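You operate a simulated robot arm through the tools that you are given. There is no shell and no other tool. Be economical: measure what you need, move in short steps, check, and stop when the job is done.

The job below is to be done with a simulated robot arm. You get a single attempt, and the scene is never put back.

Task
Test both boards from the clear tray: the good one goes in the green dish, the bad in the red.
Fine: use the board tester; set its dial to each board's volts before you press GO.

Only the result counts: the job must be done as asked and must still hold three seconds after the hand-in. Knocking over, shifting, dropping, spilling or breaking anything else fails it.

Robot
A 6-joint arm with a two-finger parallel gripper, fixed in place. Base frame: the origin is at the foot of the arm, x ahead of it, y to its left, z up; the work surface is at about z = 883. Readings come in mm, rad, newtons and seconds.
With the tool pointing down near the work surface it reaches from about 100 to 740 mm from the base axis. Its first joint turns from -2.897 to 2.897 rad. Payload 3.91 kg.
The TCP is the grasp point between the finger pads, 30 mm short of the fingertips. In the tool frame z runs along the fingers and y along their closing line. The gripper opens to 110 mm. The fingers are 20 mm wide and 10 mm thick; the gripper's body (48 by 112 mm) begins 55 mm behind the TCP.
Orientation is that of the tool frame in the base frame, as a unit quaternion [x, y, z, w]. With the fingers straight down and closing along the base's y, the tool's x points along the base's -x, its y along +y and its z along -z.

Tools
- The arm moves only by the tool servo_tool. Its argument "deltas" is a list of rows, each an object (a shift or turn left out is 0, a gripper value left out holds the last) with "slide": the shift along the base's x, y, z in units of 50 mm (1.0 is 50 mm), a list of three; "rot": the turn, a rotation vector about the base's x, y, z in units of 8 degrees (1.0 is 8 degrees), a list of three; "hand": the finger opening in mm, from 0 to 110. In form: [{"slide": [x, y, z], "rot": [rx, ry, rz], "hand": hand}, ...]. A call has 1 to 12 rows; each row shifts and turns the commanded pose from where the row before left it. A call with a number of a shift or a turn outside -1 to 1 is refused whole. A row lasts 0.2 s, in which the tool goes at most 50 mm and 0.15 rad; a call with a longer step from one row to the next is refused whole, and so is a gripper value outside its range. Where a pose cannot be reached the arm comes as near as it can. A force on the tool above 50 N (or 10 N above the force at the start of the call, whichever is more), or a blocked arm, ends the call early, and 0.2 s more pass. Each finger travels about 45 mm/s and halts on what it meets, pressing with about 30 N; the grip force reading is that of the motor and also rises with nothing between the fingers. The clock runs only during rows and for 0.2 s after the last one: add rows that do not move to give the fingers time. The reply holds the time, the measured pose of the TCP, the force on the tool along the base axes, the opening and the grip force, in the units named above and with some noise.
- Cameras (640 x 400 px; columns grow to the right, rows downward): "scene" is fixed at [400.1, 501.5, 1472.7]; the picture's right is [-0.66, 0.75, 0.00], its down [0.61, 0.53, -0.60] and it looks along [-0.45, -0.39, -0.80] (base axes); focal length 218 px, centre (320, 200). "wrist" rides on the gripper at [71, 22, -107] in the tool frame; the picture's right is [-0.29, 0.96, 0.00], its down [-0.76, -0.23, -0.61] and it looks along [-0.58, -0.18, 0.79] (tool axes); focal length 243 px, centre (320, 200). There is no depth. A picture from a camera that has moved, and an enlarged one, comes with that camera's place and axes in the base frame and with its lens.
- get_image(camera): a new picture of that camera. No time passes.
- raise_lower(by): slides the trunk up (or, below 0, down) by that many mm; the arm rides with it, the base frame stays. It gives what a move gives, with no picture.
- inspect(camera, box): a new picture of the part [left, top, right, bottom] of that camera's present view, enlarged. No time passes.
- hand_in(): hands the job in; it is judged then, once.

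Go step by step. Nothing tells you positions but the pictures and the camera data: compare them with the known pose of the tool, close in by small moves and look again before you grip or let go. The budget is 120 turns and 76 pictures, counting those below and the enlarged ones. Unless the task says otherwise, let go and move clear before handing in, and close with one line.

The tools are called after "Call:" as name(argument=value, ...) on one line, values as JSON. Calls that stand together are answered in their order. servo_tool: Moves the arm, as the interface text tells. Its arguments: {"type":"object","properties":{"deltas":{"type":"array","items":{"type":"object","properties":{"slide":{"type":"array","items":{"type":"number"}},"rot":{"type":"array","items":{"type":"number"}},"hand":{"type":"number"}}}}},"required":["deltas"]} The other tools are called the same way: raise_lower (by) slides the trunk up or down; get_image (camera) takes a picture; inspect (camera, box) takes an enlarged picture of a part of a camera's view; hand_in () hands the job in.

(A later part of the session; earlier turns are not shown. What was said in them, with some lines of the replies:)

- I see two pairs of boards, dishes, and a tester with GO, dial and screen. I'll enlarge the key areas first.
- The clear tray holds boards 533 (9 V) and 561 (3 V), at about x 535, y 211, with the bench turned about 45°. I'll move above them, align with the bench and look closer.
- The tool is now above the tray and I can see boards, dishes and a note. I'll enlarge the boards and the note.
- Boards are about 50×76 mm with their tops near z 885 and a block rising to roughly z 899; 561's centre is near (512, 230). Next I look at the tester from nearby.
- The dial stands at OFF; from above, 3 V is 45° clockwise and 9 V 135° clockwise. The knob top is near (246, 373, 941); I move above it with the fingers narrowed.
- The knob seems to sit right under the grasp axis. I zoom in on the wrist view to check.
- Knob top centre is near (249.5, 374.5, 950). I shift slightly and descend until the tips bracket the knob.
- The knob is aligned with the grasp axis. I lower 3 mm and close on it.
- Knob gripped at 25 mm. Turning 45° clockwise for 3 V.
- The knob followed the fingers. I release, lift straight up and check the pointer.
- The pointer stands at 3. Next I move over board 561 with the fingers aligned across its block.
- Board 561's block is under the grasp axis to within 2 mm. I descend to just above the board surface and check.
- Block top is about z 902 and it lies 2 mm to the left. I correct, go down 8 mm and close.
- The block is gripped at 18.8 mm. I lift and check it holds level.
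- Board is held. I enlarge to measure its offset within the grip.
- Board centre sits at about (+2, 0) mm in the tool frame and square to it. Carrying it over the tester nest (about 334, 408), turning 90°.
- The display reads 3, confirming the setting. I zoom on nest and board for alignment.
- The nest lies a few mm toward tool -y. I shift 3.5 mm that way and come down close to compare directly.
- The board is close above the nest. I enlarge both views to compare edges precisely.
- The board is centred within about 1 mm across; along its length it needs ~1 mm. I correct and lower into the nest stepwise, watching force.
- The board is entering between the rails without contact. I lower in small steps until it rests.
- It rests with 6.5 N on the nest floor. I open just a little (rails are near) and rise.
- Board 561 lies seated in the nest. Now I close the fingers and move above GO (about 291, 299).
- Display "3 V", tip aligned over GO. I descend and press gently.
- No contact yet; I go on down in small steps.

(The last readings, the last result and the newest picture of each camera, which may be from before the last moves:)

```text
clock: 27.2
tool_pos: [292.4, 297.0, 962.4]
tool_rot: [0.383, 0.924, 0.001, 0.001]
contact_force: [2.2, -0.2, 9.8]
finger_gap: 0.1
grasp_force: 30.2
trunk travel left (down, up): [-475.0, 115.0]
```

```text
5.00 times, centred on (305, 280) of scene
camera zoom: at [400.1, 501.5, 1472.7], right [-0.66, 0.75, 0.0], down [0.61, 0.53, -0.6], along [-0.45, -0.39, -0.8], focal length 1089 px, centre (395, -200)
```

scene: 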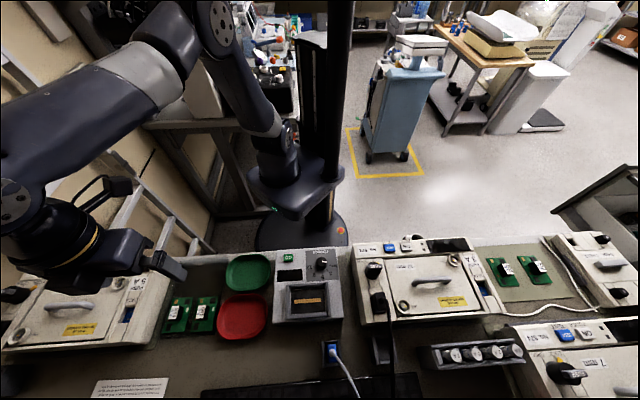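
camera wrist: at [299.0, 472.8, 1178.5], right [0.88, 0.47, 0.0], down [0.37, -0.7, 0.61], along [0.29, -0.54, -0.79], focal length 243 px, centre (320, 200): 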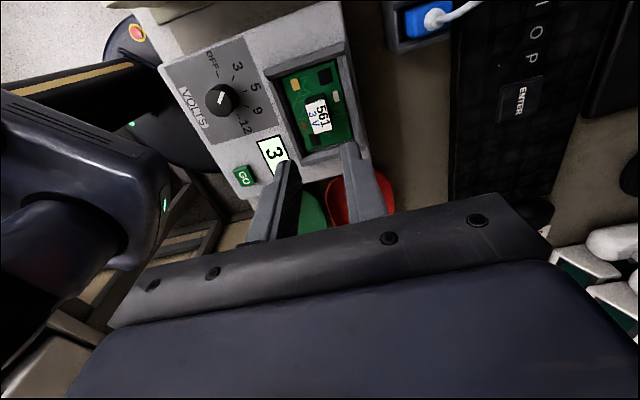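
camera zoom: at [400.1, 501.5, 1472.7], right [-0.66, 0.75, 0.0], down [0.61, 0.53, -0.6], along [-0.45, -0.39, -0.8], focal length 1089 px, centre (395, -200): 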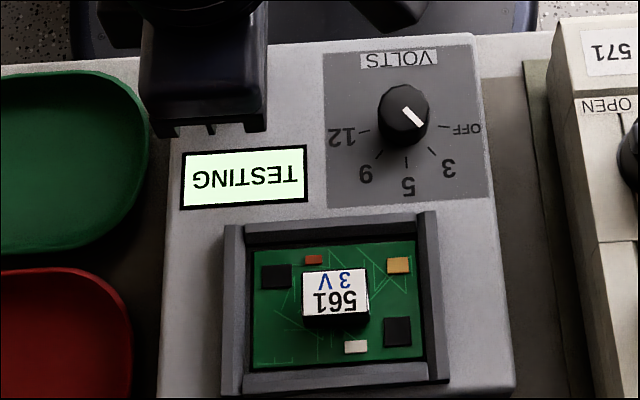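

TESTING is shown. I lift off and wait for the result.

Call:
servo_tool(deltas=[{"slide": [0, 0, 0.4]}, {"slide": [0, 0, 0.6]}, {"slide": [0, 0, 0.6]}, {}, {}, {}, {}, {}, {}, {}, {}, {}])

Call:
inspect(camera="scene", box=[270, 240, 340, 320])

```text
clock: 29.8
tool_pos: [289.4, 298.3, 1042.8]
tool_rot: [0.384, 0.923, 0.0, -0.001]
contact_force: [-0.1, -0.5, 0.2]
finger_gap: 0.0
grasp_force: 29.7
trunk travel left (down, up): [-475.0, 115.0]
```

```text
5.00 times, centred on (305, 280) of scene
camera zoom: at [400.1, 501.5, 1472.7], right [-0.66, 0.75, 0.0], down [0.61, 0.53, -0.6], along [-0.45, -0.39, -0.8], focal length 1089 px, centre (395, -200)
```

zoom: 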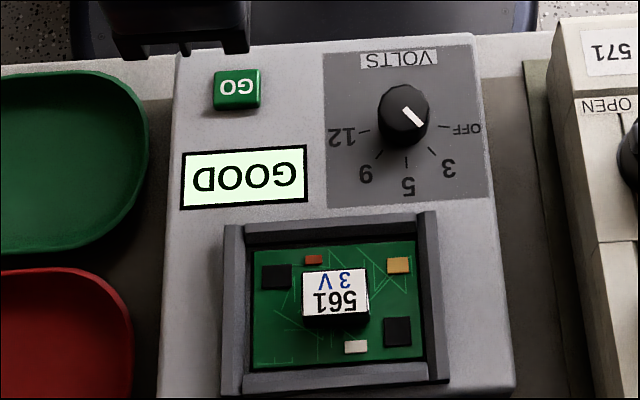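

561 tests GOOD. I return exactly over the nest and pick it up again.

Call:
servo_tool(deltas=[{"slide": [0.29, 0.72, 0], "hand": 28}, {"slide": [0.29, 0.72, 0]}, {"slide": [0.29, 0.72, 0]}, {}, {"slide": [0, 0, -0.6]}, {"slide": [0, 0, -0.3]}, {}])

Call:
inspect(camera="wrist", box=[240, 70, 400, 200])

```text
clock: 31.4
tool_pos: [333.6, 406.7, 995.5]
tool_rot: [0.384, 0.923, 0.001, 0.0]
contact_force: [0.0, -0.1, -0.3]
finger_gap: 28.2
grasp_force: 0.0
trunk travel left (down, up): [-475.0, 115.0]
```

```text
3.08 times, centred on (320, 135) of wrist
camera zoom: at [298.5, 471.9, 1104.0], right [0.88, 0.47, 0.0], down [0.37, -0.7, 0.61], along [0.29, -0.54, -0.79], focal length 746 px, centre (320, 400)
```

zoom: 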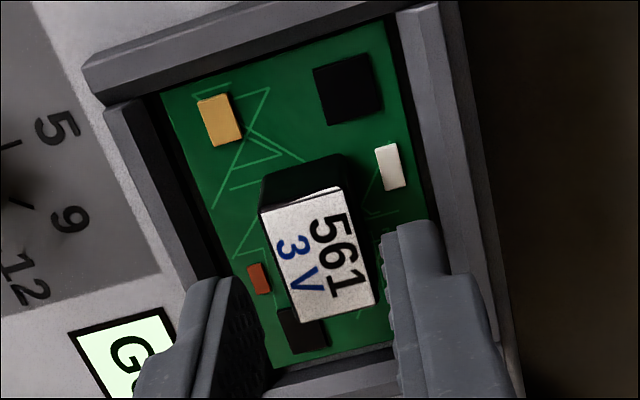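

Fingers straddle the block. I descend 24 mm, grip and lift.

Call:
servo_tool(deltas=[{"slide": [0, 0, -0.3]}, {"slide": [0, 0, -0.18]}, {}, {"hand": 8}, {}, {}, {"slide": [0, 0, 0.2]}, {"slide": [0, 0, 0.6]}, {"slide": [0, 0, 0.8]}, {"slide": [0, 0, 0.4]}, {}])

Call:
get_image(camera="wrist")

```text
clock: 33.8
tool_pos: [334.2, 406.3, 1071.5]
tool_rot: [0.384, 0.923, 0.0, 0.001]
contact_force: [-0.3, 0.1, -0.4]
finger_gap: 18.7
grasp_force: 30.1
trunk travel left (down, up): [-475.0, 115.0]
```

```text
27 pictures are left
camera wrist: at [299.3, 471.9, 1180.6], right [0.88, 0.47, 0.0], down [0.37, -0.7, 0.61], along [0.29, -0.54, -0.79], focal length 243 px, centre (320, 200)
```

wrist: 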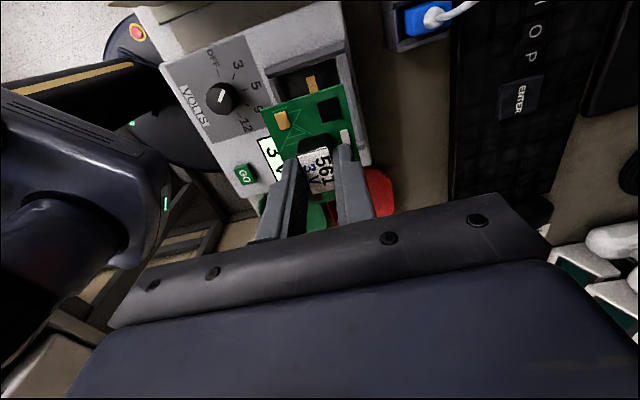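

Now I carry 561 over the green dish (about 382, 234) and look before lowering.

Call:
servo_tool(deltas=[{"slide": [0.244, -0.87, 0]}, {"slide": [0.244, -0.87, 0]}, {"slide": [0.244, -0.87, 0]}, {"slide": [0.244, -0.87, 0]}, {}, {"slide": [0, 0, -0.8]}, {"slide": [0, 0, -0.8]}, {}])

Call:
get_image(camera="wrist")

Call:
inspect(camera="scene", box=[200, 230, 300, 350])

```text
clock: 35.6
tool_pos: [384.0, 231.8, 991.5]
tool_rot: [0.384, 0.923, 0.0, 0.0]
contact_force: [0.7, -1.1, -0.8]
finger_gap: 18.9
grasp_force: 30.1
trunk travel left (down, up): [-475.0, 115.0]
```

```text
26 pictures are left
camera wrist: at [349.6, 297.3, 1100.0], right [0.88, 0.47, 0.0], down [0.37, -0.7, 0.61], along [0.29, -0.54, -0.79], focal length 243 px, centre (320, 200)
```

wrist: 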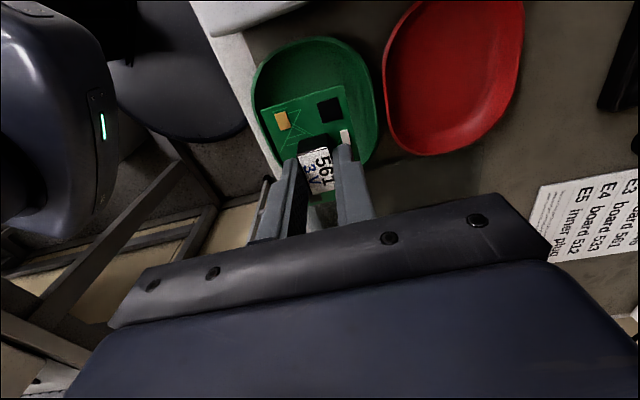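

```text
3.33 times, centred on (250, 290) of scene
camera zoom: at [400.1, 501.5, 1472.7], right [-0.66, 0.75, 0.0], down [0.61, 0.53, -0.6], along [-0.45, -0.39, -0.8], focal length 726 px, centre (553, -100)
```

zoom: 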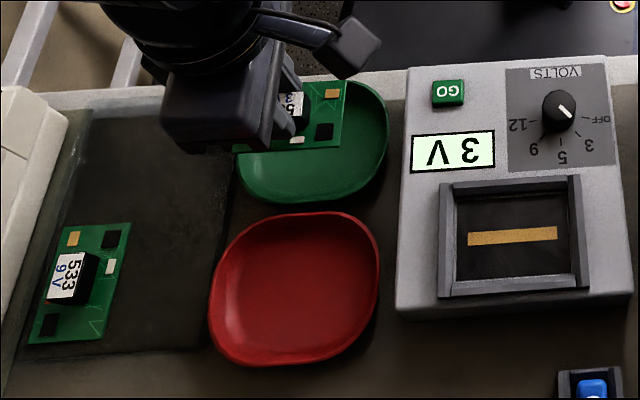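

The dish is centred under the board within ~3 mm. I lower into it, easing the last part.

Call:
servo_tool(deltas=[{"slide": [0.036, 0.036, -0.5]}, {"slide": [0, 0, -0.5]}, {"slide": [0, 0, -0.16]}, {"slide": [0, 0, -0.05]}, {"slide": [0, 0, -0.05]}, {}])

```text
clock: 37.0
tool_pos: [385.7, 233.4, 928.4]
tool_rot: [0.384, 0.923, 0.0, 0.001]
contact_force: [-0.2, -1.0, -1.0]
finger_gap: 18.9
grasp_force: 30.1
trunk travel left (down, up): [-475.0, 115.0]
```

Call:
servo_tool(deltas=[{"slide": [0, 0, -0.03]}, {"slide": [0, 0, -0.03]}, {}])

Call:
inspect(camera="wrist", box=[220, 60, 420, 220])

```text
clock: 37.8
tool_pos: [385.7, 233.6, 927.3]
tool_rot: [0.384, 0.923, 0.001, 0.0]
contact_force: [-0.2, -0.4, 0.9]
finger_gap: 18.8
grasp_force: 30.0
trunk travel left (down, up): [-475.0, 115.0]
```

```text
2.50 times, centred on (320, 140) of wrist
camera zoom: at [350.6, 298.9, 1034.9], right [0.88, 0.47, 0.0], down [0.37, -0.7, 0.61], along [0.29, -0.54, -0.79], focal length 606 px, centre (320, 350)
```

zoom: 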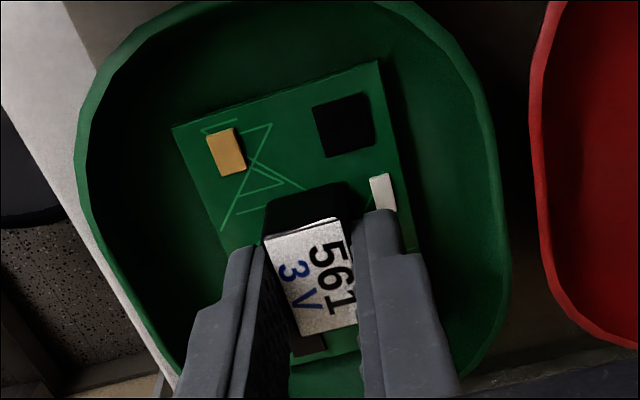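

Call:
servo_tool(deltas=[{"slide": [0, 0, -0.03]}, {"slide": [0, 0, -0.03]}, {}])

```text
clock: 38.6
tool_pos: [385.3, 233.6, 923.1]
tool_rot: [0.385, 0.923, 0.001, 0.0]
contact_force: [0.3, -0.3, -1.2]
finger_gap: 18.7
grasp_force: 30.5
trunk travel left (down, up): [-475.0, 115.0]
```

Still no clear contact; I continue in 1 mm steps.

Call:
servo_tool(deltas=[{"slide": [0, 0, -0.02]}, {"slide": [0, 0, -0.02]}, {}])

```text
clock: 39.4
tool_pos: [384.8, 233.1, 923.9]
tool_rot: [0.384, 0.923, 0.002, 0.001]
contact_force: [0.5, -1.2, 18.5]
finger_gap: 19.0
grasp_force: 30.1
trunk travel left (down, up): [-475.0, 115.0]
```

Contact reached. I back off slightly, release and rise.

Call:
servo_tool(deltas=[{"slide": [0, 0, 0.02]}, {"hand": 32}, {}, {"slide": [0, 0, 0.2]}, {"slide": [0, 0, 0.8]}, {"slide": [0, 0, 1]}, {"slide": [0, 0, 0.8]}, {}])

Call:
get_image(camera="wrist")

```text
clock: 41.2
tool_pos: [388.3, 232.7, 1061.9]
tool_rot: [0.384, 0.923, 0.0, 0.0]
contact_force: [-0.2, 0.1, -0.2]
finger_gap: 32.2
grasp_force: 0.0
trunk travel left (down, up): [-475.0, 115.0]
```

```text
23 pictures are left
camera wrist: at [352.4, 298.5, 1170.8], right [0.88, 0.47, 0.0], down [0.37, -0.7, 0.61], along [0.29, -0.54, -0.79], focal length 243 px, centre (320, 200)
```

wrist: 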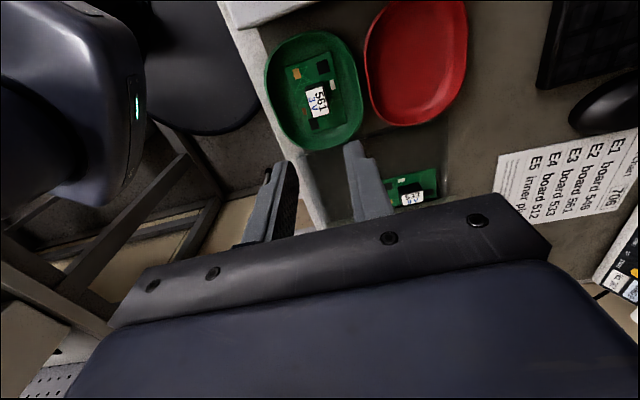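

561 is in the green dish. Next I set the dial to 9 V: back to the knob with the fingers turned 90°, as in the first grip.

Call:
servo_tool(deltas=[{"slide": [-0.228, 0.235, 0], "rot": [0, 0, 0.94], "hand": 60}, {"slide": [-0.228, 0.235, 0], "rot": [0, 0, 0.94]}, {"slide": [-0.228, 0.235, 0], "rot": [0, 0, 0.94]}, {"slide": [-0.228, 0.235, 0], "rot": [0, 0, 0.94]}, {"slide": [-0.228, 0.235, 0], "rot": [0, 0, 0.94]}, {"slide": [-0.228, 0.235, 0], "rot": [0, 0, 0.94]}, {"slide": [-0.228, 0.235, 0], "rot": [0, 0, 0.94]}, {"slide": [-0.228, 0.235, 0], "rot": [0, 0, 0.94]}, {"slide": [-0.228, 0.235, 0], "rot": [0, 0, 0.94]}, {"slide": [-0.228, 0.235, 0], "rot": [0, 0, 0.94]}, {"slide": [-0.228, 0.235, 0], "rot": [0, 0, 0.94]}, {"slide": [-0.228, 0.235, 0], "rot": [0, 0, 0.94]}])

Call:
servo_tool(deltas=[{"slide": [0, 0, -0.5]}, {"slide": [0, 0, -0.5]}, {}, {}])

Call:
inspect(camera="wrist", box=[240, 80, 400, 220])

```text
clock: 43.8
tool_pos: [248.0, 375.3, 1062.4]
tool_rot: [-0.385, 0.923, -0.001, 0.001]
contact_force: [0.3, -0.5, 0.3]
finger_gap: 59.8
grasp_force: 0.0
trunk travel left (down, up): [-475.0, 115.0]
```

```text
clock: 44.8
tool_pos: [247.9, 373.6, 1012.8]
tool_rot: [-0.385, 0.923, 0.0, 0.0]
contact_force: [-0.3, -0.1, -0.5]
finger_gap: 60.1
grasp_force: 0.1
trunk travel left (down, up): [-475.0, 115.0]
```

```text
2.86 times, centred on (320, 150) of wrist
camera zoom: at [182.4, 340.0, 1121.1], right [-0.47, 0.88, 0.0], down [0.7, 0.38, 0.61], along [0.54, 0.29, -0.79], focal length 693 px, centre (320, 343)
```

zoom: 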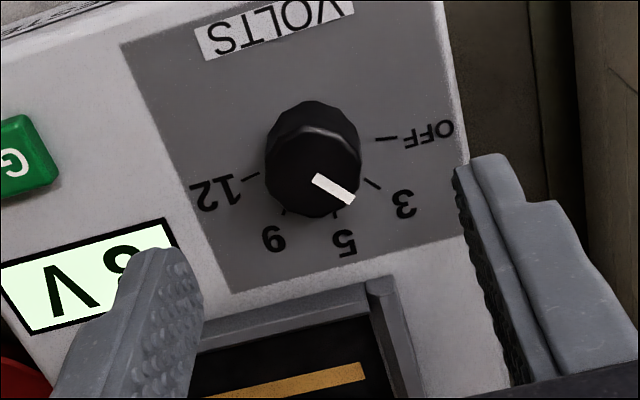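

Knob is aligned. Descend, grip, and turn 90° clockwise.

Call:
servo_tool(deltas=[{"slide": [0.012, -0.015, -0.5]}, {"slide": [0, 0, -0.4]}, {}, {"hand": 15}, {}, {}, {}])

Call:
servo_tool(deltas=[{"rot": [0, 0, -0.92]}, {"rot": [0, 0, -0.92]}, {"rot": [0, 0, -0.92]}, {"rot": [0, 0, -0.92]}, {"rot": [0, 0, -0.92]}, {"rot": [0, 0, -0.92]}, {"rot": [0, 0, -0.92]}, {"rot": [0, 0, -0.92]}, {"rot": [0, 0, -0.92]}, {"rot": [0, 0, -0.92]}, {"rot": [0, 0, -0.92]}, {"rot": [0, 0, -0.92]}])

```text
clock: 46.4
tool_pos: [248.3, 373.1, 967.8]
tool_rot: [-0.383, 0.924, 0.0, 0.0]
contact_force: [-4.0, 3.5, -2.1]
finger_gap: 25.3
grasp_force: 44.8
trunk travel left (down, up): [-475.0, 115.0]
```

```text
clock: 49.0
tool_pos: [249.4, 373.3, 967.2]
tool_rot: [0.369, 0.929, 0.0, -0.001]
contact_force: [2.9, -5.0, 3.1]
finger_gap: 25.1
grasp_force: 44.6
trunk travel left (down, up): [-475.0, 115.0]
```

Turned about 88°. Release, lift and move aside to read the display.

Call:
servo_tool(deltas=[{"hand": 50}, {}, {}, {"slide": [0, 0, 0.5]}, {"slide": [0, 0, 0.9]}, {"slide": [0, 0, 0.6]}, {"slide": [0.6, -0.8, 0]}, {"slide": [0.6, -0.8, 0]}, {"slide": [0.6, -0.8, 0]}, {}])

Call:
inspect(camera="scene", box=[265, 235, 355, 325])

```text
clock: 51.2
tool_pos: [337.8, 253.9, 1067.3]
tool_rot: [0.367, 0.93, 0.0, 0.001]
contact_force: [0.4, 0.1, 0.3]
finger_gap: 50.1
grasp_force: 0.1
trunk travel left (down, up): [-475.0, 115.0]
```

```text
4.44 times, centred on (310, 280) of scene
camera zoom: at [400.1, 501.5, 1472.7], right [-0.66, 0.75, 0.0], down [0.61, 0.53, -0.6], along [-0.45, -0.39, -0.8], focal length 968 px, centre (364, -156)
```

zoom: 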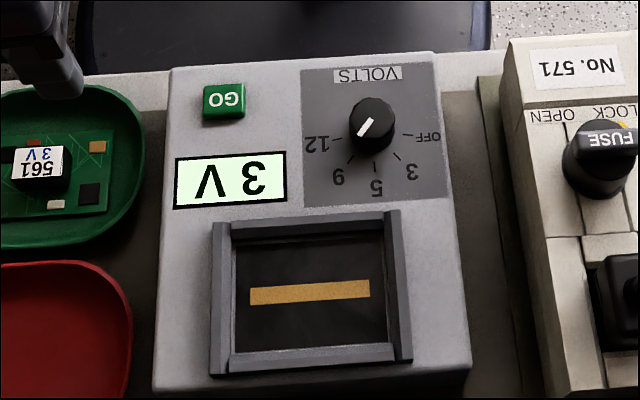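

The pointer is at 9; the display hasn't refreshed yet (it lagged before too). I go over board 533 and check the display again from there.

Call:
servo_tool(deltas=[{"slide": [0.365, -0.12, 0], "rot": [0, 0, 0.92], "hand": 40}, {"slide": [0.365, -0.12, 0], "rot": [0, 0, 0.92]}, {"slide": [0.365, -0.12, 0], "rot": [0, 0, 0.92]}, {"slide": [0.365, -0.12, 0], "rot": [0, 0, 0.92]}, {"slide": [0.365, -0.12, 0], "rot": [0, 0, 0.92]}, {"slide": [0.365, -0.12, 0], "rot": [0, 0, 0.92]}, {"slide": [0.365, -0.12, -0.2], "rot": [0, 0, 0.92]}, {"slide": [0.365, -0.12, -0.2], "rot": [0, 0, 0.92]}, {"slide": [0.365, -0.12, -0.2], "rot": [0, 0, 0.92]}, {"slide": [0.365, -0.12, -0.2], "rot": [0, 0, 0.92]}, {"slide": [0.365, -0.12, -0.2], "rot": [0, 0, 0.92]}, {"slide": [0.365, -0.12, -0.2], "rot": [0, 0, 0.92]}])

Call:
inspect(camera="wrist", box=[230, 70, 410, 190])

Call:
inspect(camera="scene", box=[265, 235, 355, 325])

```text
clock: 53.8
tool_pos: [557.7, 183.1, 1006.0]
tool_rot: [-0.385, 0.923, 0.0, 0.0]
contact_force: [-0.3, -1.0, -0.3]
finger_gap: 40.0
grasp_force: 0.1
trunk travel left (down, up): [-475.0, 115.0]
```

```text
3.33 times, centred on (320, 130) of wrist
camera zoom: at [493.3, 147.5, 1114.2], right [-0.48, 0.88, 0.0], down [0.7, 0.38, 0.61], along [0.53, 0.29, -0.79], focal length 809 px, centre (320, 433)
```

zoom: 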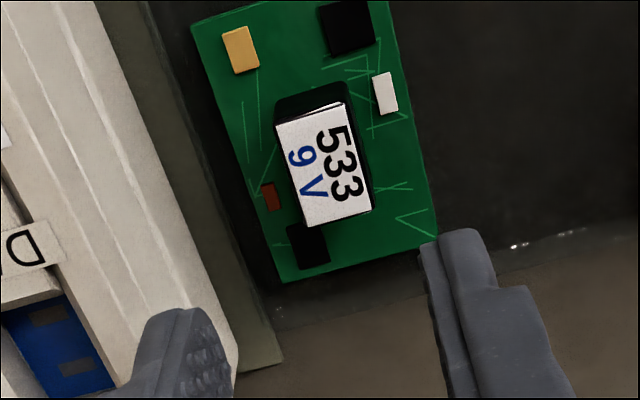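

```text
4.44 times, centred on (310, 280) of scene
camera zoom: at [400.1, 501.5, 1472.7], right [-0.66, 0.75, 0.0], down [0.61, 0.53, -0.6], along [-0.45, -0.39, -0.8], focal length 968 px, centre (364, -156)
```

zoom: 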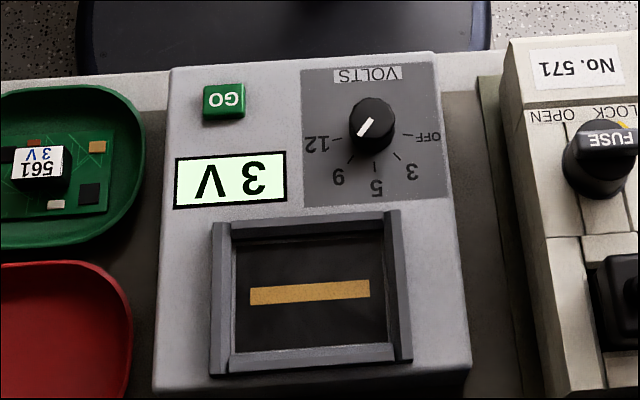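

533's block lines up exactly as 561's did. I descend most of the way and check.

Call:
servo_tool(deltas=[{"slide": [0, 0, -0.6]}, {"slide": [0, 0, -0.6]}, {"slide": [0, 0, -0.3]}, {}])

Call:
inspect(camera="wrist", box=[220, 80, 420, 220])

```text
clock: 54.8
tool_pos: [557.9, 183.1, 933.1]
tool_rot: [-0.385, 0.923, -0.001, -0.001]
contact_force: [0.0, -0.2, -0.1]
finger_gap: 40.1
grasp_force: 0.0
trunk travel left (down, up): [-475.0, 115.0]
```

```text
2.86 times, centred on (320, 150) of wrist
camera zoom: at [492.1, 147.8, 1040.3], right [-0.47, 0.88, 0.0], down [0.7, 0.38, 0.61], along [0.54, 0.29, -0.79], focal length 693 px, centre (320, 343)
```

zoom: 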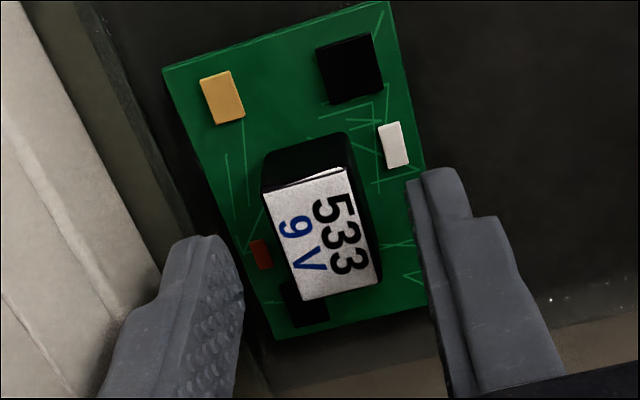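

Call:
servo_tool(deltas=[{"slide": [-0.03, 0.03, -0.12]}, {"slide": [0, 0, -0.12]}, {}, {"hand": 8}, {}, {}, {}])

Call:
servo_tool(deltas=[{"slide": [0, 0, 0.2]}, {"slide": [0, 0, 0.6]}, {"slide": [0, 0, 1]}, {"slide": [0, 0, 0.6]}, {}])

Call:
inspect(camera="wrist", box=[250, 70, 390, 210])

Call:
inspect(camera="scene", box=[290, 240, 345, 285])

```text
clock: 56.4
tool_pos: [556.0, 184.2, 920.2]
tool_rot: [-0.385, 0.923, 0.001, -0.001]
contact_force: [1.5, -0.9, 0.1]
finger_gap: 19.1
grasp_force: 29.8
trunk travel left (down, up): [-475.0, 115.0]
```

```text
clock: 57.6
tool_pos: [556.4, 182.0, 1042.6]
tool_rot: [-0.384, 0.923, 0.0, -0.001]
contact_force: [0.1, 0.3, -1.0]
finger_gap: 18.7
grasp_force: 30.4
trunk travel left (down, up): [-475.0, 115.0]
```

```text
2.86 times, centred on (320, 140) of wrist
camera zoom: at [490.3, 146.7, 1150.2], right [-0.47, 0.88, 0.0], down [0.7, 0.38, 0.61], along [0.54, 0.29, -0.79], focal length 693 px, centre (320, 371)
```

zoom: 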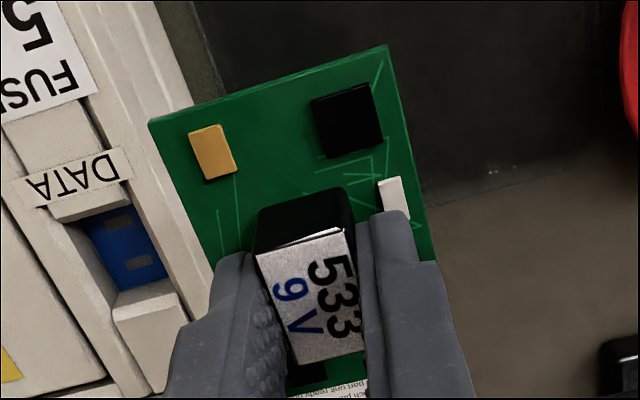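

```text
8.89 times, centred on (318, 262) of scene
camera zoom: at [400.1, 501.5, 1472.7], right [-0.66, 0.75, 0.0], down [0.61, 0.53, -0.6], along [-0.45, -0.39, -0.8], focal length 1936 px, centre (342, -356)
```

zoom: 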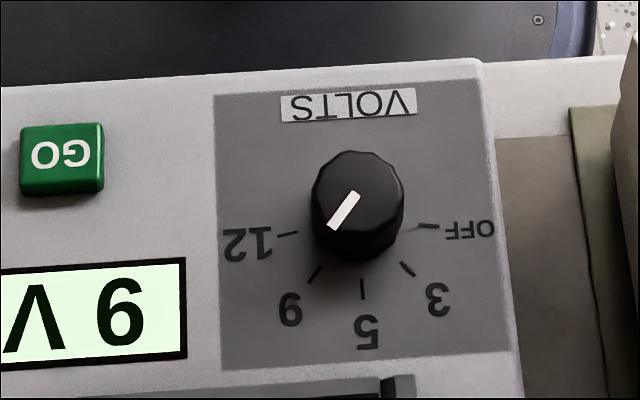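

Display now shows 9 V. 533 is held well; I carry it over the nest, turning 90°, and correcting for its 2 mm different grip offset.

Call:
servo_tool(deltas=[{"slide": [-0.3713, 0.374, 0], "rot": [0, 0, -0.94]}, {"slide": [-0.3713, 0.374, 0], "rot": [0, 0, -0.94]}, {"slide": [-0.3713, 0.374, 0], "rot": [0, 0, -0.94]}, {"slide": [-0.3713, 0.374, 0], "rot": [0, 0, -0.94]}, {"slide": [-0.3713, 0.374, 0], "rot": [0, 0, -0.94]}, {"slide": [-0.3713, 0.374, 0], "rot": [0, 0, -0.94]}, {"slide": [-0.3713, 0.374, 0], "rot": [0, 0, -0.94]}, {"slide": [-0.3713, 0.374, 0], "rot": [0, 0, -0.94]}, {"slide": [-0.3713, 0.374, 0], "rot": [0, 0, -0.94]}, {"slide": [-0.3713, 0.374, 0], "rot": [0, 0, -0.94]}, {"slide": [-0.3713, 0.374, 0], "rot": [0, 0, -0.94]}, {"slide": [-0.3713, 0.374, 0], "rot": [0, 0, -0.94]}])

Call:
servo_tool(deltas=[{"slide": [0, 0, -0.5]}, {"slide": [0, 0, -0.4]}, {}, {}])

Call:
inspect(camera="wrist", box=[265, 55, 365, 135])

Call:
inspect(camera="scene", box=[306, 276, 346, 320])

```text
clock: 60.2
tool_pos: [331.6, 406.1, 1039.5]
tool_rot: [0.384, 0.923, 0.0, -0.001]
contact_force: [0.0, 0.8, 0.6]
finger_gap: 18.7
grasp_force: 29.9
trunk travel left (down, up): [-475.0, 115.0]
```

```text
clock: 61.2
tool_pos: [332.6, 406.2, 994.8]
tool_rot: [0.384, 0.923, 0.0, 0.0]
contact_force: [-0.7, 0.3, -0.1]
finger_gap: 18.9
grasp_force: 30.0
trunk travel left (down, up): [-475.0, 115.0]
```

```text
5.00 times, centred on (315, 95) of wrist
camera zoom: at [297.7, 472.4, 1102.3], right [0.88, 0.47, 0.0], down [0.37, -0.7, 0.61], along [0.29, -0.54, -0.79], focal length 1213 px, centre (345, 725)
```

zoom: 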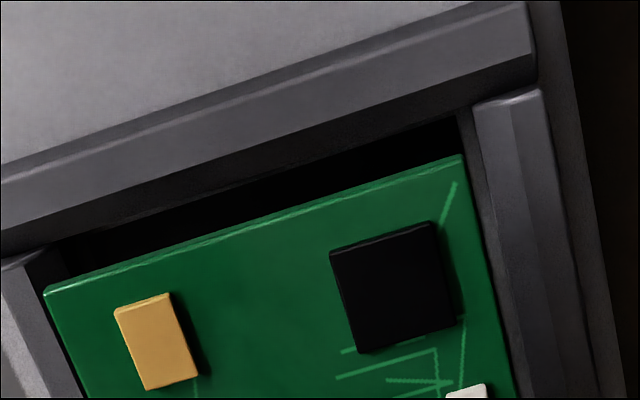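

```text
9.09 times, centred on (326, 298) of scene
camera zoom: at [400.1, 501.5, 1472.7], right [-0.66, 0.75, 0.0], down [0.61, 0.53, -0.6], along [-0.45, -0.39, -0.8], focal length 1980 px, centre (266, -691)
```

zoom: 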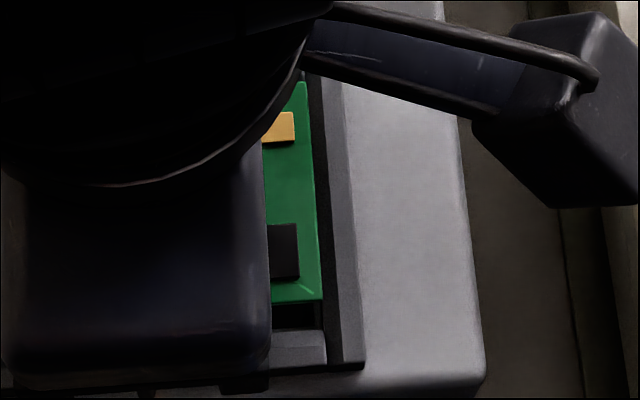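

Compared with the first insertion, the board is ~1.4 mm too far along its length and ~0.8 mm across. I correct and lower between the rails.

Call:
servo_tool(deltas=[{"slide": [0.031, -0.009, -0.1]}, {"slide": [0, 0, -0.2]}, {"slide": [0, 0, -0.14]}, {}])

Call:
inspect(camera="scene", box=[306, 276, 346, 320])

Call:
inspect(camera="wrist", box=[240, 70, 380, 180])

```text
clock: 62.2
tool_pos: [334.5, 406.8, 972.9]
tool_rot: [0.383, 0.924, 0.0, 0.0]
contact_force: [-0.1, 0.8, -0.5]
finger_gap: 19.1
grasp_force: 30.1
trunk travel left (down, up): [-475.0, 115.0]
```

```text
9.09 times, centred on (326, 298) of scene
camera zoom: at [400.1, 501.5, 1472.7], right [-0.66, 0.75, 0.0], down [0.61, 0.53, -0.6], along [-0.45, -0.39, -0.8], focal length 1980 px, centre (266, -691)
```

zoom: 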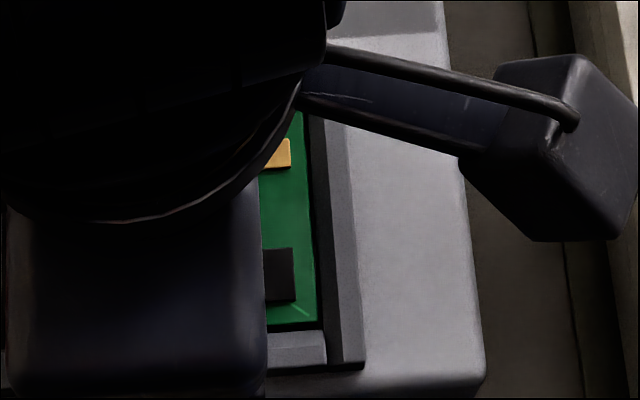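

```text
3.64 times, centred on (310, 125) of wrist
camera zoom: at [299.1, 472.6, 1081.2], right [0.88, 0.47, 0.0], down [0.37, -0.7, 0.61], along [0.29, -0.54, -0.79], focal length 882 px, centre (356, 473)
```

zoom: 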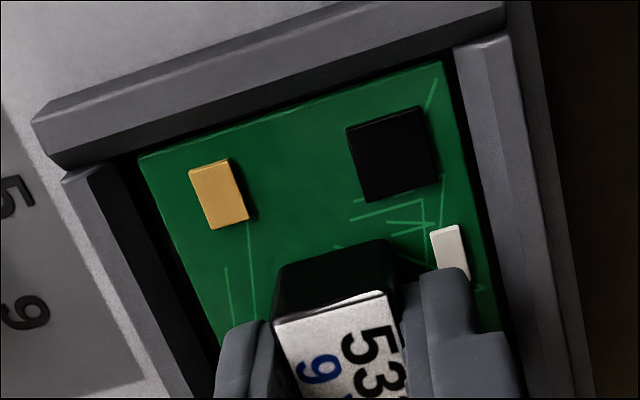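

It matches the first insertion. I lower to rest.

Call:
servo_tool(deltas=[{"slide": [0, 0, -0.04]}, {"slide": [0, 0, -0.03]}, {}])

```text
clock: 63.0
tool_pos: [333.8, 407.5, 968.4]
tool_rot: [0.383, 0.924, 0.001, 0.0]
contact_force: [-0.2, -0.4, -0.2]
finger_gap: 18.8
grasp_force: 29.9
trunk travel left (down, up): [-475.0, 115.0]
```

Call:
servo_tool(deltas=[{"slide": [0, 0, -0.02]}, {"slide": [0, 0, -0.02]}, {}])

```text
clock: 63.8
tool_pos: [333.8, 406.8, 969.0]
tool_rot: [0.383, 0.924, 0.001, 0.001]
contact_force: [-1.1, -1.5, 19.2]
finger_gap: 18.8
grasp_force: 30.2
trunk travel left (down, up): [-475.0, 115.0]
```

Board rests on the floor. Release slightly, rise and move over GO with closed fingers, retracing the previous offsets.

Call:
servo_tool(deltas=[{"slide": [0, 0, 0.02]}, {"hand": 28}, {}, {"slide": [0, 0, 0.2]}, {"slide": [0, 0, 0.8]}, {"slide": [0, 0, 0.5]}, {"slide": [-0.29, -0.72, 0], "hand": 0}, {"slide": [-0.29, -0.72, 0]}, {"slide": [-0.28, -0.74, 0]}, {}, {}])

Call:
inspect(camera="scene", box=[260, 230, 350, 330])

Call:
inspect(camera="wrist", box=[230, 60, 410, 220])

```text
clock: 66.2
tool_pos: [291.8, 300.2, 1044.2]
tool_rot: [0.384, 0.923, 0.0, 0.0]
contact_force: [1.1, 0.1, 0.8]
finger_gap: 0.1
grasp_force: 30.1
trunk travel left (down, up): [-475.0, 115.0]
```

```text
4.00 times, centred on (305, 280) of scene
camera zoom: at [400.1, 501.5, 1472.7], right [-0.66, 0.75, 0.0], down [0.61, 0.53, -0.6], along [-0.45, -0.39, -0.8], focal length 871 px, centre (380, -120)
```

zoom: 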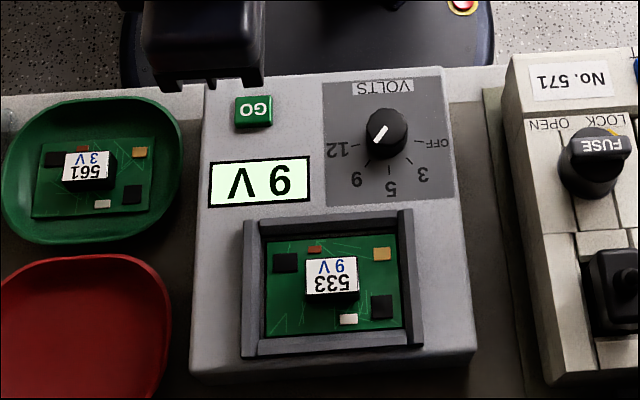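

```text
2.50 times, centred on (320, 140) of wrist
camera zoom: at [256.6, 365.8, 1152.7], right [0.88, 0.47, 0.0], down [0.37, -0.7, 0.61], along [0.29, -0.54, -0.79], focal length 606 px, centre (320, 350)
```

zoom: 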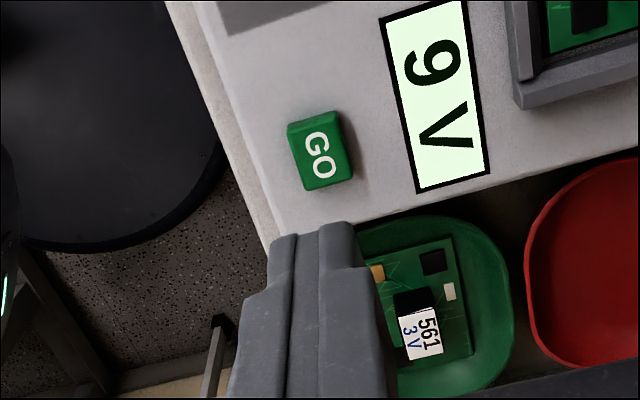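

9 V shown, 533 seated, aligned with GO. Press as before.

Call:
servo_tool(deltas=[{"slide": [0, 0, -0.6]}, {"slide": [0, 0, -0.6]}, {"slide": [0, 0, -0.3]}, {"slide": [0, 0, -0.04]}, {"slide": [0, 0, -0.04]}, {"slide": [0, 0, -0.04]}, {"slide": [0, 0, -0.02]}, {}])

```text
clock: 68.0
tool_pos: [291.1, 299.3, 962.5]
tool_rot: [0.383, 0.924, 0.0, 0.0]
contact_force: [3.0, 1.1, 10.2]
finger_gap: 0.1
grasp_force: 30.4
trunk travel left (down, up): [-475.0, 115.0]
```

Pressed with the same 10 N as before. Lift and wait for the result.

Call:
servo_tool(deltas=[{"slide": [0, 0, 0.4]}, {"slide": [0, 0, 0.6]}, {"slide": [0, 0, 0.6]}, {}, {}, {}, {}, {}, {}, {}, {}, {}])

Call:
inspect(camera="scene", box=[270, 240, 340, 320])

```text
clock: 70.6
tool_pos: [291.9, 300.3, 1040.4]
tool_rot: [0.384, 0.923, -0.001, 0.0]
contact_force: [0.4, -0.5, -0.7]
finger_gap: 0.1
grasp_force: 30.4
trunk travel left (down, up): [-475.0, 115.0]
```

```text
5.00 times, centred on (305, 280) of scene
camera zoom: at [400.1, 501.5, 1472.7], right [-0.66, 0.75, 0.0], down [0.61, 0.53, -0.6], along [-0.45, -0.39, -0.8], focal length 1089 px, centre (395, -200)
```

zoom: 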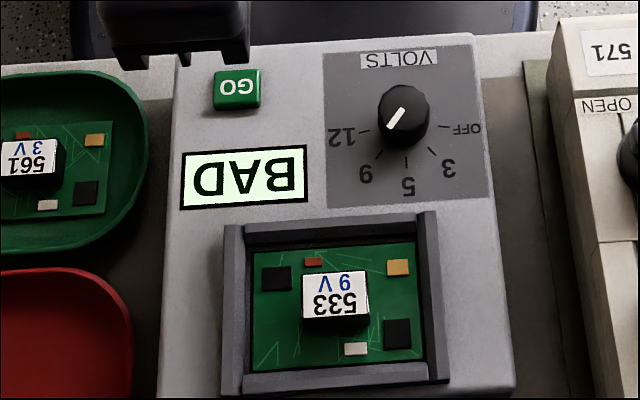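

533 tests BAD. I return over the nest and pick it up for the red dish.

Call:
servo_tool(deltas=[{"slide": [0.28, 0.74, 0], "hand": 28}, {"slide": [0.29, 0.72, 0]}, {"slide": [0.29, 0.72, 0]}, {}, {"slide": [0, 0, -0.6]}, {"slide": [0, 0, -0.3]}, {}])

Call:
inspect(camera="wrist", box=[240, 70, 400, 200])

```text
clock: 72.2
tool_pos: [333.2, 406.3, 996.5]
tool_rot: [0.383, 0.924, 0.0, 0.0]
contact_force: [-0.4, 0.4, 0.0]
finger_gap: 28.0
grasp_force: 0.0
trunk travel left (down, up): [-475.0, 115.0]
```

```text
3.08 times, centred on (320, 135) of wrist
camera zoom: at [298.5, 473.0, 1105.1], right [0.88, 0.47, 0.0], down [0.37, -0.7, 0.61], along [0.29, -0.54, -0.79], focal length 746 px, centre (320, 400)
```

zoom: 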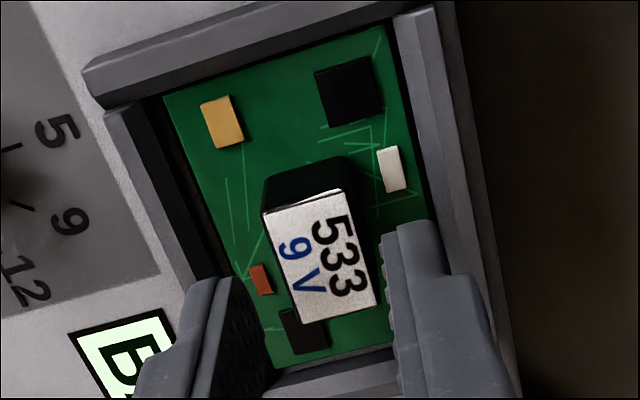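

Call:
servo_tool(deltas=[{"slide": [0, 0, -0.3]}, {"slide": [0, 0, -0.2]}, {}, {"hand": 8}, {}, {}, {"slide": [0, 0, 0.2]}, {"slide": [0, 0, 0.6]}, {"slide": [0, 0, 0.8]}, {"slide": [0, 0, 0.4]}, {}])

Call:
servo_tool(deltas=[{"slide": [0.605, -0.478, 0]}, {"slide": [0.605, -0.478, 0]}, {"slide": [0.605, -0.478, 0]}, {"slide": [0.605, -0.478, 0]}, {}, {"slide": [0, 0, -0.8]}, {"slide": [0, 0, -0.8]}, {}])

Call:
get_image(camera="wrist")

```text
clock: 74.6
tool_pos: [334.4, 406.6, 1073.4]
tool_rot: [0.384, 0.923, 0.0, 0.0]
contact_force: [0.0, 0.2, -0.8]
finger_gap: 18.8
grasp_force: 29.6
trunk travel left (down, up): [-475.0, 115.0]
```

```text
clock: 76.4
tool_pos: [455.4, 311.7, 993.4]
tool_rot: [0.383, 0.924, 0.0, 0.001]
contact_force: [0.7, 0.1, -1.0]
finger_gap: 19.1
grasp_force: 30.0
trunk travel left (down, up): [-475.0, 115.0]
```

```text
7 pictures are left
camera wrist: at [420.8, 377.2, 1101.3], right [0.88, 0.47, 0.0], down [0.37, -0.7, 0.61], along [0.29, -0.54, -0.79], focal length 243 px, centre (320, 200)
```

wrist: 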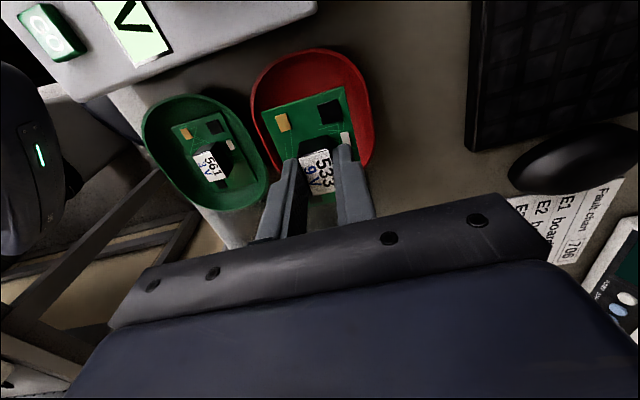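

Red dish is nearly centred under the board; a 3 mm correction, then lower.

Call:
servo_tool(deltas=[{"slide": [0.042, -0.042, -0.5]}, {"slide": [0, 0, -0.5]}, {"slide": [0, 0, -0.2]}, {"slide": [0, 0, -0.05]}, {"slide": [0, 0, -0.04]}, {"slide": [0, 0, -0.04]}, {}])

Call:
servo_tool(deltas=[{"slide": [0, 0, -0.02]}, {"slide": [0, 0, -0.02]}, {}])

```text
clock: 78.0
tool_pos: [456.9, 309.9, 925.3]
tool_rot: [0.383, 0.924, 0.0, 0.0]
contact_force: [-0.2, 0.1, 0.5]
finger_gap: 18.7
grasp_force: 29.5
trunk travel left (down, up): [-475.0, 115.0]
```

```text
clock: 78.8
tool_pos: [458.8, 310.1, 923.1]
tool_rot: [0.383, 0.924, 0.0, 0.0]
contact_force: [0.0, 0.5, -0.4]
finger_gap: 19.2
grasp_force: 30.6
trunk travel left (down, up): [-475.0, 115.0]
```

Call:
servo_tool(deltas=[{"slide": [0, 0, -0.02]}, {"slide": [0, 0, -0.02]}, {}])

```text
clock: 79.6
tool_pos: [458.4, 309.8, 922.8]
tool_rot: [0.384, 0.923, -0.001, 0.001]
contact_force: [0.8, 0.5, 8.9]
finger_gap: 19.1
grasp_force: 29.7
trunk travel left (down, up): [-475.0, 115.0]
```

The board touches the dish floor with 9 N. Release, rise and verify.

Call:
servo_tool(deltas=[{"hand": 32}, {}, {}, {"slide": [0, 0, 0.2]}, {"slide": [0, 0, 0.8]}, {"slide": [0, 0, 1]}, {"slide": [0, 0, 1]}, {"slide": [0.6, -0.5, 0.3]}, {"slide": [0.6, -0.5, 0.3]}, {}])

Call:
inspect(camera="scene", box=[150, 235, 350, 360])

```text
clock: 81.8
tool_pos: [519.0, 257.9, 1100.7]
tool_rot: [0.383, 0.924, -0.001, -0.001]
contact_force: [0.1, 0.3, -0.1]
finger_gap: 32.3
grasp_force: 0.1
trunk travel left (down, up): [-475.0, 115.0]
```

```text
3.20 times, centred on (250, 298) of scene
camera zoom: at [400.1, 501.5, 1472.7], right [-0.66, 0.75, 0.0], down [0.61, 0.53, -0.6], along [-0.45, -0.39, -0.8], focal length 697 px, centre (544, -112)
```

zoom: 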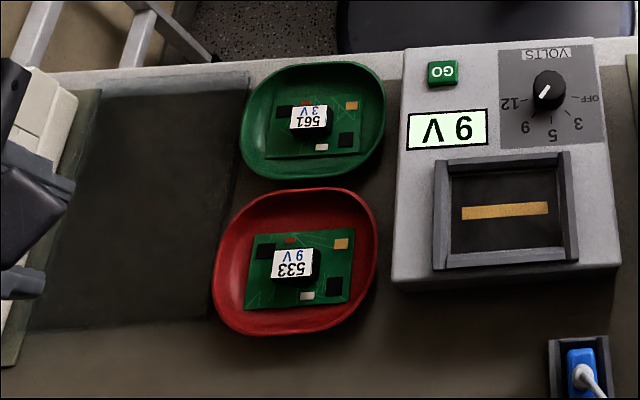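

Both boards lie in their dishes: 561 (good) in green, 533 (bad) in red. The arm is clear, so I hand in.

Call:
hand_in()

```text
The job is handed in.
```

Both boards are tested and sorted: 561 read GOOD at 3 V and is in the green dish, and 533 read BAD at 9 V and is in the red dish.
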